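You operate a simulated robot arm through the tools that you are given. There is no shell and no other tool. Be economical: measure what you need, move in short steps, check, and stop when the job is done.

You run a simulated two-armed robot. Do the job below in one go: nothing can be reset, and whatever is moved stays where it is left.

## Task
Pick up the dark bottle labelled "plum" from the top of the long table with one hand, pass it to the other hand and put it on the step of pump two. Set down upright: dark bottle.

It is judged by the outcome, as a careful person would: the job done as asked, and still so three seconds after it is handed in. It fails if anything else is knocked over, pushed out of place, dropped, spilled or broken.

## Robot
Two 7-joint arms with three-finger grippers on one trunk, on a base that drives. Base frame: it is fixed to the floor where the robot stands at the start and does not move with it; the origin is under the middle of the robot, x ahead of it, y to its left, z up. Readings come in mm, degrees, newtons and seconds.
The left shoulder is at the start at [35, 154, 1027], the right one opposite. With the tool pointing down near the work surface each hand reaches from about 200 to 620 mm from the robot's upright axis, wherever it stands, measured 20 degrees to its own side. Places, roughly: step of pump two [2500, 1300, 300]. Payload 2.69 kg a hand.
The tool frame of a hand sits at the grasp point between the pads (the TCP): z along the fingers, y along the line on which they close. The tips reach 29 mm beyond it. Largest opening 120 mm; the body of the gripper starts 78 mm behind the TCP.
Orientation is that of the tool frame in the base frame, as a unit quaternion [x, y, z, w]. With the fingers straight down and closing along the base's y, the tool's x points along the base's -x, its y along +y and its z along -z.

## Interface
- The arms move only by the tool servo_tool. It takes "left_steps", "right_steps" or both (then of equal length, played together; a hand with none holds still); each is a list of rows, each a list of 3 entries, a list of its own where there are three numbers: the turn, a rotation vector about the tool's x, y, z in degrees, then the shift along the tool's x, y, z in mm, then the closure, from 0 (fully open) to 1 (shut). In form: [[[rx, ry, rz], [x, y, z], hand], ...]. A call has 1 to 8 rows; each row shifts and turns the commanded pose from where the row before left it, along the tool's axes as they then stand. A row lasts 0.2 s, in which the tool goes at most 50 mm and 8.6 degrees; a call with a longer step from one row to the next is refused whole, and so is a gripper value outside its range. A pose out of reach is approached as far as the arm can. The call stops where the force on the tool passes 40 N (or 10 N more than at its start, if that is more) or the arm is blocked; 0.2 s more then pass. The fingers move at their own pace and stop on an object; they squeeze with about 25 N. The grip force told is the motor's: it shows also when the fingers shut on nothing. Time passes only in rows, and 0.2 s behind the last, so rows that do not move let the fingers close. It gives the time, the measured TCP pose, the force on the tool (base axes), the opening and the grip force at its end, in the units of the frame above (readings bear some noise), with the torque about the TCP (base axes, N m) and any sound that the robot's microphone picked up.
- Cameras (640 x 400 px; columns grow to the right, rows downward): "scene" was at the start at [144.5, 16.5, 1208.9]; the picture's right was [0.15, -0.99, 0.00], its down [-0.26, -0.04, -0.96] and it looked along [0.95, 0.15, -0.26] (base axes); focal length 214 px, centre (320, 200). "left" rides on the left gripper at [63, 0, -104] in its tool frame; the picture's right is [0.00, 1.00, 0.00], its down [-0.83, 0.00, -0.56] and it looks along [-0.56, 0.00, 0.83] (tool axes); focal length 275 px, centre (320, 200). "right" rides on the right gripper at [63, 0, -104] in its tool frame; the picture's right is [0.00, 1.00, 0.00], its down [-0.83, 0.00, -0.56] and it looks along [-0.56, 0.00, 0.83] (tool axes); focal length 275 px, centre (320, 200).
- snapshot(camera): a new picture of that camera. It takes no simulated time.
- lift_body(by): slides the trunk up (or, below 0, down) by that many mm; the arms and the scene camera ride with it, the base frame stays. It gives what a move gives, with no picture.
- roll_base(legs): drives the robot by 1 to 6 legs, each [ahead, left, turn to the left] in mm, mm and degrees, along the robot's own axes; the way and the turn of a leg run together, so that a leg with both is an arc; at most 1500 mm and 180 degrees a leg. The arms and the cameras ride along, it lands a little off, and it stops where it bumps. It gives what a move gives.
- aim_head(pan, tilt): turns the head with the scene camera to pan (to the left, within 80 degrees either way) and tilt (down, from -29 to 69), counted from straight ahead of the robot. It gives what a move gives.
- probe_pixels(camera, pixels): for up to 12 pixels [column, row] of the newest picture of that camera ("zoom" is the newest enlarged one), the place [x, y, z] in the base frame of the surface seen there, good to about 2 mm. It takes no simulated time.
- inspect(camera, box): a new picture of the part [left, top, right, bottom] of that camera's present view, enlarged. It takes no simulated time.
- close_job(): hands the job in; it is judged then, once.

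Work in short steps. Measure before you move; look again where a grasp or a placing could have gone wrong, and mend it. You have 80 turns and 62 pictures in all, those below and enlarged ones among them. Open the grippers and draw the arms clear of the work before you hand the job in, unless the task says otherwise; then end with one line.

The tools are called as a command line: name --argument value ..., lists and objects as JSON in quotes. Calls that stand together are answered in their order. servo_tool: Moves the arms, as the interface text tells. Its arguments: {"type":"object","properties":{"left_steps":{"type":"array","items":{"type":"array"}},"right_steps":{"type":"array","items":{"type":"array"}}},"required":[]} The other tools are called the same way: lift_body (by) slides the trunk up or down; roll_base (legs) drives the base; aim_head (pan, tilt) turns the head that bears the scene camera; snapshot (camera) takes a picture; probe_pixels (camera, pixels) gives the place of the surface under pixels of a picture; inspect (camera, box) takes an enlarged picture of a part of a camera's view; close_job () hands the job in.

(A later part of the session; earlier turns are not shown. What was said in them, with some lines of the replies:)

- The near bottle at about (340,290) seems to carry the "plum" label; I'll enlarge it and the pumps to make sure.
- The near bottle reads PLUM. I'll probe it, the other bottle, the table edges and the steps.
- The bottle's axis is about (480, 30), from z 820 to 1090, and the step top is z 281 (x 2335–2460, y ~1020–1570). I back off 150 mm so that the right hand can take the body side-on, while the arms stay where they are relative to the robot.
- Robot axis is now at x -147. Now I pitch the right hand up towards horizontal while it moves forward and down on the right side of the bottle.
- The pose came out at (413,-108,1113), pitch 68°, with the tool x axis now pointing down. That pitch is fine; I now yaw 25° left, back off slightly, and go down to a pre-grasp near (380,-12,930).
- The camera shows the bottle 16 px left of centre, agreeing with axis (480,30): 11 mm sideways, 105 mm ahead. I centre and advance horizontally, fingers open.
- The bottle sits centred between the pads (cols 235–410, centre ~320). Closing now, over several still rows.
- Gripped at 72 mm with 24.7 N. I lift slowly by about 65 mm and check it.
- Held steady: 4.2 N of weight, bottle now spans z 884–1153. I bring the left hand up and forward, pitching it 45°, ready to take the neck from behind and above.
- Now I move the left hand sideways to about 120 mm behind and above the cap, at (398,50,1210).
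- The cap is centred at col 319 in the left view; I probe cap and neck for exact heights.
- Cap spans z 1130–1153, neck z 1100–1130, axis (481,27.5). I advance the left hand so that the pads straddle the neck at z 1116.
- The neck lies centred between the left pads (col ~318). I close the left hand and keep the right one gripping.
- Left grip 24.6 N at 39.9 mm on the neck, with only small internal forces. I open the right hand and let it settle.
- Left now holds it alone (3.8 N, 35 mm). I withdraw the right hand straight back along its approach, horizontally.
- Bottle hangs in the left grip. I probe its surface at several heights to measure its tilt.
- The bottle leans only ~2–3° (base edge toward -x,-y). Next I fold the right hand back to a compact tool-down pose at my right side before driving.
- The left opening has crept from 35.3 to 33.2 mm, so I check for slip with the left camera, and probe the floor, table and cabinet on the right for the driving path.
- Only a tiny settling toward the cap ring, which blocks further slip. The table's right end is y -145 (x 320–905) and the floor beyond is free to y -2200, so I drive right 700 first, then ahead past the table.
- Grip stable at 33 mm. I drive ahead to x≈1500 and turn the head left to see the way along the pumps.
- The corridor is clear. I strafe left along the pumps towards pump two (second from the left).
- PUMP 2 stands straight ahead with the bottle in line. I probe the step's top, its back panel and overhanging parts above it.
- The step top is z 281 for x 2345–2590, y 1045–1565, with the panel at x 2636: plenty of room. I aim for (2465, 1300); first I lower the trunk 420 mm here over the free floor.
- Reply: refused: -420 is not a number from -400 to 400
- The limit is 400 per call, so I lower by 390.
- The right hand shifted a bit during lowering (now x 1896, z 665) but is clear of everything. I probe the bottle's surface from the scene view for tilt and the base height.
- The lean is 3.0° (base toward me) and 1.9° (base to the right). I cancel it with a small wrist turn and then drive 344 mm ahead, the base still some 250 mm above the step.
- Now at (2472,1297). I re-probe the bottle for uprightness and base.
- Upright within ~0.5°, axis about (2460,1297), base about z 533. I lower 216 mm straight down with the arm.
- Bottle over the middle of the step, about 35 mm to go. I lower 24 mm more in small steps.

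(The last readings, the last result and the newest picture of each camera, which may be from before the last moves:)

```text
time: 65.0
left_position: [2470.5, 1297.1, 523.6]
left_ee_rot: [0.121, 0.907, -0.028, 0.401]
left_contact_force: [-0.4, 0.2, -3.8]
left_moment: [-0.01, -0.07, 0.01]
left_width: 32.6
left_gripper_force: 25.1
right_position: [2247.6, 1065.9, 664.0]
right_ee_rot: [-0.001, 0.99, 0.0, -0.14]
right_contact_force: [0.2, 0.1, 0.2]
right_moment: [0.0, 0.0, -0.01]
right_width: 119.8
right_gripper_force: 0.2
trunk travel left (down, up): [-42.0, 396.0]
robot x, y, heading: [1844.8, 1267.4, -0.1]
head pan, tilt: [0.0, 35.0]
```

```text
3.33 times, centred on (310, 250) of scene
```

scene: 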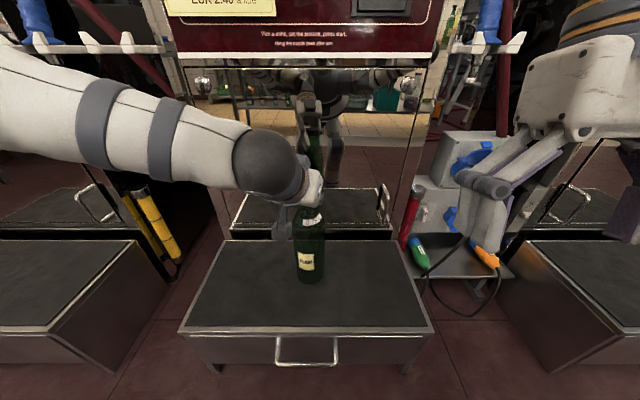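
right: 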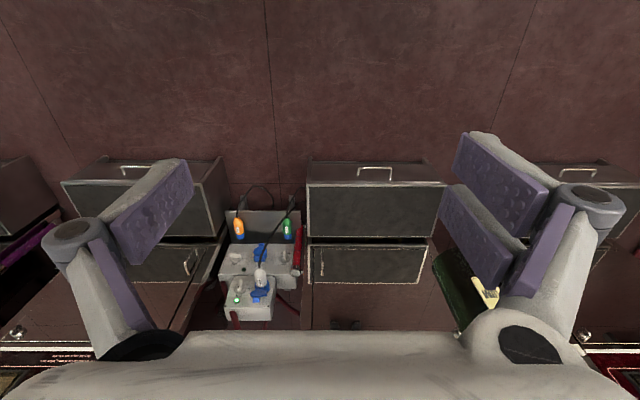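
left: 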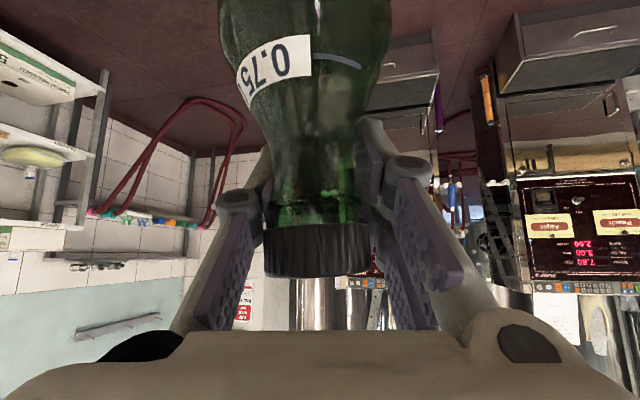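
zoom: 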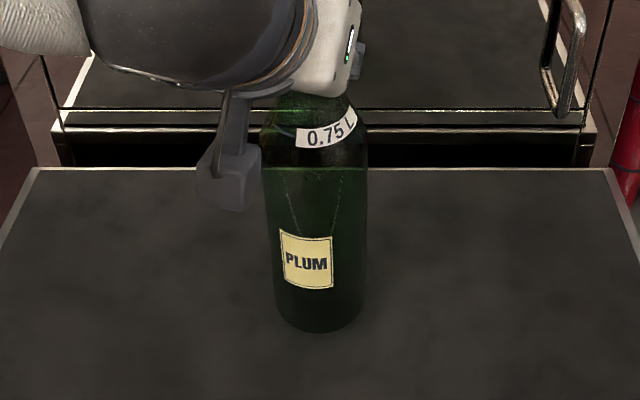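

probe_pixels --camera "zoom" --pixels '[[320, 325], [320, 315], [318, 300], [320, 345], [320, 210], [300, 200]]'

servo_tool --left_steps '[[[0, 0, 0], [2.2, -0.14, 2.0], 1], [[0, 0, 0], [2.2, -0.14, 2.0], 1], [[0, 0, 0], [0, 0, 0], 1]]'

```text
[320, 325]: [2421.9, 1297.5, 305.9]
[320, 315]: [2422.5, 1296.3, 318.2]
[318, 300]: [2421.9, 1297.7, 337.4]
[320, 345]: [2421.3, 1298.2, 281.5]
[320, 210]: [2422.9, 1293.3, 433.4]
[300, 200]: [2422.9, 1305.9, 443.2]
```

```text
time: 65.8
left_position: [2470.7, 1296.8, 518.1]
left_ee_rot: [0.121, 0.907, -0.029, 0.402]
left_contact_force: [1.3, -0.3, -4.4]
left_moment: [-0.01, -0.06, 0.01]
left_width: 32.6
left_gripper_force: 24.9
right_position: [2247.0, 1065.7, 664.4]
right_ee_rot: [-0.001, 0.99, 0.002, -0.141]
right_contact_force: [0.7, -0.2, -0.2]
right_moment: [-0.02, 0.0, 0.0]
right_width: 120.1
right_gripper_force: 0.0
trunk travel left (down, up): [-42.0, 396.0]
robot x, y, heading: [1843.0, 1267.5, 0.3]
head pan, tilt: [0.0, 35.0]
```

Still hanging free (-4.4 N); the base was at about z 297 before that step, so ~10 mm remain. I go down in 2 mm steps.

servo_tool --left_steps '[[[0, 0, 0], [1.47, -0.09, 1.35], 1], [[0, 0, 0], [1.47, -0.09, 1.35], 1], [[0, 0, 0], [1.47, -0.09, 1.35], 1], [[0, 0, 0], [0, 0, 0], 1]]'

servo_tool --left_steps '[[[0, 0, 0], [1.47, -0.09, 1.35], 1], [[0, 0, 0], [0, 0, 0], 1]]'

```text
time: 66.8
left_position: [2471.2, 1297.6, 513.7]
left_ee_rot: [0.121, 0.906, -0.029, 0.404]
left_contact_force: [-1.0, -0.2, 8.2]
left_moment: [0.07, 0.21, 0.04]
left_width: 32.8
left_gripper_force: 24.8
right_position: [2246.7, 1066.7, 664.1]
right_ee_rot: [0.0, 0.99, 0.0, -0.14]
right_contact_force: [-0.7, 0.0, -0.1]
right_moment: [0.01, 0.03, 0.03]
right_width: 120.1
right_gripper_force: 0.1
trunk travel left (down, up): [-42.0, 396.0]
robot x, y, heading: [1837.1, 1271.4, -0.2]
head pan, tilt: [0.0, 35.0]
```

```text
time: 67.4
left_position: [2471.1, 1298.0, 513.5]
left_ee_rot: [0.121, 0.906, -0.028, 0.404]
left_contact_force: [3.6, -0.1, 21.5]
left_moment: [0.26, -0.26, -0.03]
left_width: 33.2
left_gripper_force: 24.7
right_position: [2246.7, 1066.9, 665.4]
right_ee_rot: [-0.001, 0.99, 0.001, -0.14]
right_contact_force: [0.0, 0.2, 0.8]
right_moment: [-0.01, 0.02, 0.02]
right_width: 119.8
right_gripper_force: 0.0
trunk travel left (down, up): [-42.0, 396.0]
robot x, y, heading: [1843.8, 1269.3, 0.2]
head pan, tilt: [0.0, 35.0]
```

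Contact: 21 N upward, base on the step. I ease up 2 mm and check that it stands straight before opening.

servo_tool --left_steps '[[[0, 0, 0], [-1.2, 0.08, -1.1], 1], [[0, 0, 0], [0, 0, 0], 1]]'

inspect --camera "scene" --box '[250, 190, 370, 310]'

snapshot --camera "left"

```text
time: 68.0
left_position: [2470.7, 1297.0, 512.8]
left_ee_rot: [0.121, 0.907, -0.028, 0.403]
left_contact_force: [5.7, 0.1, 16.8]
left_moment: [0.21, -0.72, -0.07]
left_width: 32.7
left_gripper_force: 25.4
right_position: [2246.0, 1066.0, 664.9]
right_ee_rot: [-0.001, 0.99, 0.001, -0.141]
right_contact_force: [-0.1, -0.1, 0.5]
right_moment: [-0.02, -0.01, -0.03]
right_width: 120.1
right_gripper_force: 0.0
trunk travel left (down, up): [-42.0, 396.0]
robot x, y, heading: [1841.6, 1268.3, -0.2]
head pan, tilt: [0.0, 35.0]
```

```text
3.33 times, centred on (310, 250) of scene
```

zoom: 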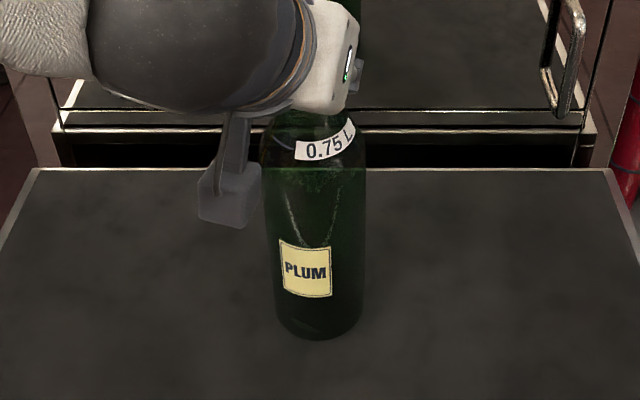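

```text
27 pictures are left
```

left: 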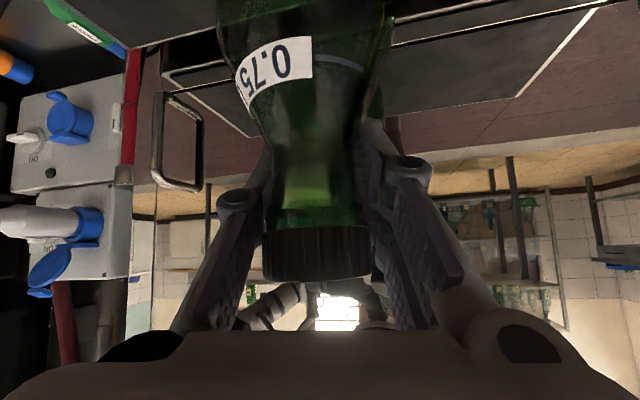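

It stands straight on the step; I ease off another 2 mm to relieve the remaining 17 N, then decide on release.

servo_tool --left_steps '[[[0, 0, 0], [-1.2, 0.08, -1.1], 1], [[0, 0, 0], [0, 0, 0], 1], [[0, 0, 0], [0, 0, 0], 1]]'

```text
time: 68.8
left_position: [2471.3, 1297.6, 512.5]
left_ee_rot: [0.121, 0.908, -0.028, 0.401]
left_contact_force: [1.9, 2.2, 3.6]
left_moment: [0.5, -0.18, -0.07]
left_width: 32.6
left_gripper_force: 25.2
right_position: [2247.4, 1065.7, 664.1]
right_ee_rot: [-0.002, 0.99, 0.0, -0.141]
right_contact_force: [-0.7, 0.2, 0.4]
right_moment: [0.02, -0.01, -0.03]
right_width: 119.9
right_gripper_force: 0.1
trunk travel left (down, up): [-42.0, 396.0]
robot x, y, heading: [1842.3, 1268.5, 0.1]
head pan, tilt: [0.0, 35.0]
```

Forces are nearly nil (3.6 N up, still supported). I open the left hand gradually without moving.

servo_tool --left_steps '[[[0, 0, 0], [0, 0, 0], 0.68], [[0, 0, 0], [0, 0, 0], 0.6], [[0, 0, 0], [0, 0, 0], 0.4], [[0, 0, 0], [0, 0, 0], 0], [[0, 0, 0], [0, 0, 0], 0], [[0, 0, 0], [0, 0, 0], 0]]'

snapshot --camera "left"

```text
time: 70.2
left_position: [2471.4, 1297.6, 514.1]
left_ee_rot: [0.122, 0.907, -0.028, 0.402]
left_contact_force: [0.7, 0.7, -0.3]
left_moment: [0.02, -0.02, 0.0]
left_width: 120.0
left_gripper_force: 0.1
right_position: [2247.2, 1066.3, 664.6]
right_ee_rot: [-0.001, 0.99, 0.001, -0.141]
right_contact_force: [0.3, 0.5, -0.6]
right_moment: [0.0, 0.04, 0.02]
right_width: 119.9
right_gripper_force: 0.1
trunk travel left (down, up): [-42.0, 396.0]
robot x, y, heading: [1843.3, 1268.3, 0.1]
head pan, tilt: [0.0, 35.0]
```

```text
26 pictures are left
```

left: 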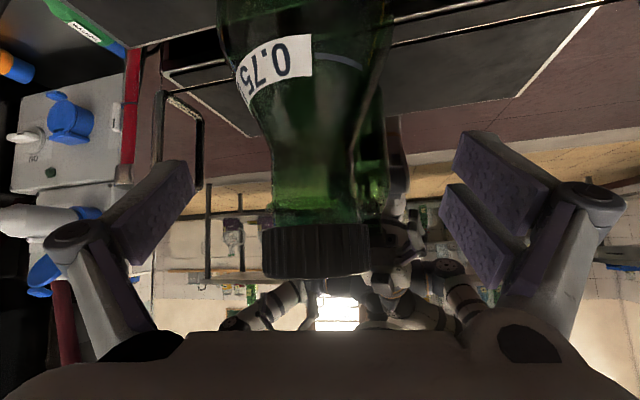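

Released; the bottle stands free between open fingers. I withdraw straight back along the tool axis.

servo_tool --left_steps '[[[0, 0, 0], [0, 0, -15], 0], [[0, 0, 0], [0, 0, -30], 0], [[0, 0, 0], [0, 0, -35], 0], [[0, 0, 0], [0, 0, -35], 0], [[0, 0, 0], [0, 0, -35], 0], [[0, 0, 0], [0, 0, -30], 0]]'

roll_base --legs '[[-300, 0, 0]]'

snapshot --camera "scene"

```text
time: 71.6
left_position: [2340.8, 1324.6, 636.0]
left_ee_rot: [0.121, 0.907, -0.029, 0.402]
left_contact_force: [0.2, -0.3, 0.2]
left_moment: [-0.01, 0.0, -0.02]
left_width: 119.8
left_gripper_force: 0.0
right_position: [2247.7, 1065.5, 664.3]
right_ee_rot: [0.0, 0.99, 0.001, -0.141]
right_contact_force: [-1.1, 0.3, -0.2]
right_moment: [0.0, -0.01, 0.03]
right_width: 120.0
right_gripper_force: 0.0
trunk travel left (down, up): [-42.0, 396.0]
robot x, y, heading: [1841.7, 1267.0, 0.2]
head pan, tilt: [0.0, 35.0]
```

```text
time: 73.6
left_position: [2048.9, 1325.0, 634.1]
left_ee_rot: [0.121, 0.907, -0.027, 0.402]
left_contact_force: [0.5, -0.8, -0.5]
left_moment: [0.01, -0.02, 0.0]
left_width: 120.0
left_gripper_force: 0.1
right_position: [1954.1, 1065.4, 663.9]
right_ee_rot: [0.0, 0.99, 0.001, -0.142]
right_contact_force: [-0.2, 0.7, 0.0]
right_moment: [-0.02, 0.0, 0.03]
right_width: 119.9
right_gripper_force: 0.1
trunk travel left (down, up): [-42.0, 396.0]
robot x, y, heading: [1546.4, 1268.0, -0.0]
head pan, tilt: [0.0, 35.0]
```

```text
25 pictures are left
```

scene: 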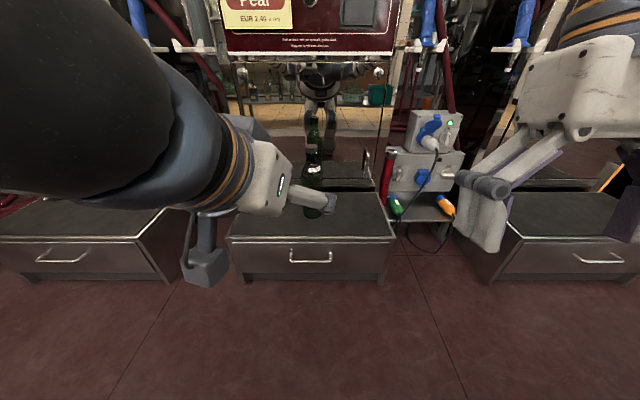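

The bottle (312,180) is partly hidden by the left hand; I raise the trunk and look again.

lift_body --by 250

inspect --camera "scene" --box '[220, 100, 420, 300]'

snapshot --camera "left"

```text
time: 76.2
left_position: [2048.0, 1324.0, 886.3]
left_ee_rot: [0.121, 0.907, -0.029, 0.401]
left_contact_force: [0.1, -0.2, 0.0]
left_moment: [0.01, 0.0, 0.01]
left_width: 120.1
left_gripper_force: 0.0
right_position: [1953.7, 1065.0, 915.1]
right_ee_rot: [-0.001, 0.99, 0.0, -0.141]
right_contact_force: [0.8, 0.0, -0.2]
right_moment: [-0.01, -0.06, 0.04]
right_width: 120.1
right_gripper_force: 0.1
trunk travel left (down, up): [-292.0, 146.0]
robot x, y, heading: [1547.8, 1268.4, 0.2]
head pan, tilt: [0.0, 35.0]
```

```text
2.00 times, centred on (320, 200) of scene
```

zoom: 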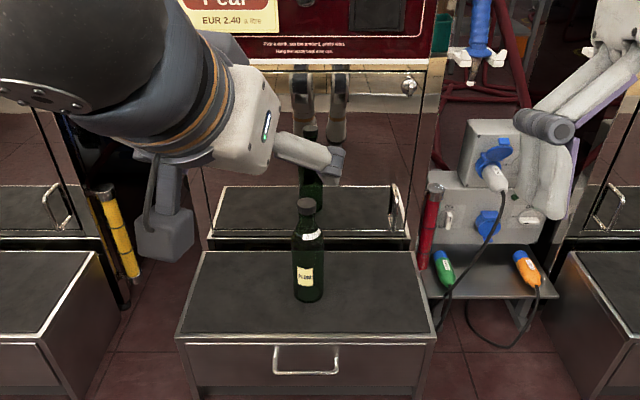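

```text
23 pictures are left
```

left: 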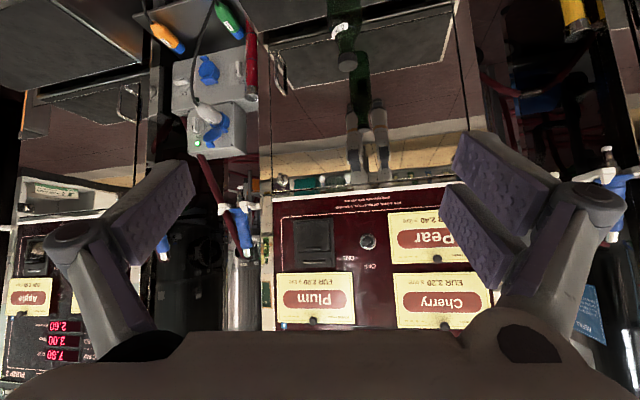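

The plum bottle stands upright in the middle of pump two's step. Both hands are open and clear, so I hand the job in.

close_job

```text
The job is handed in.
```

I picked up the plum bottle with the right hand, passed it to the left, and set it upright in the middle of pump two's step. In the last pictures nothing near the step had been moved or knocked over. I handed the job in with both grippers open and clear of the work.
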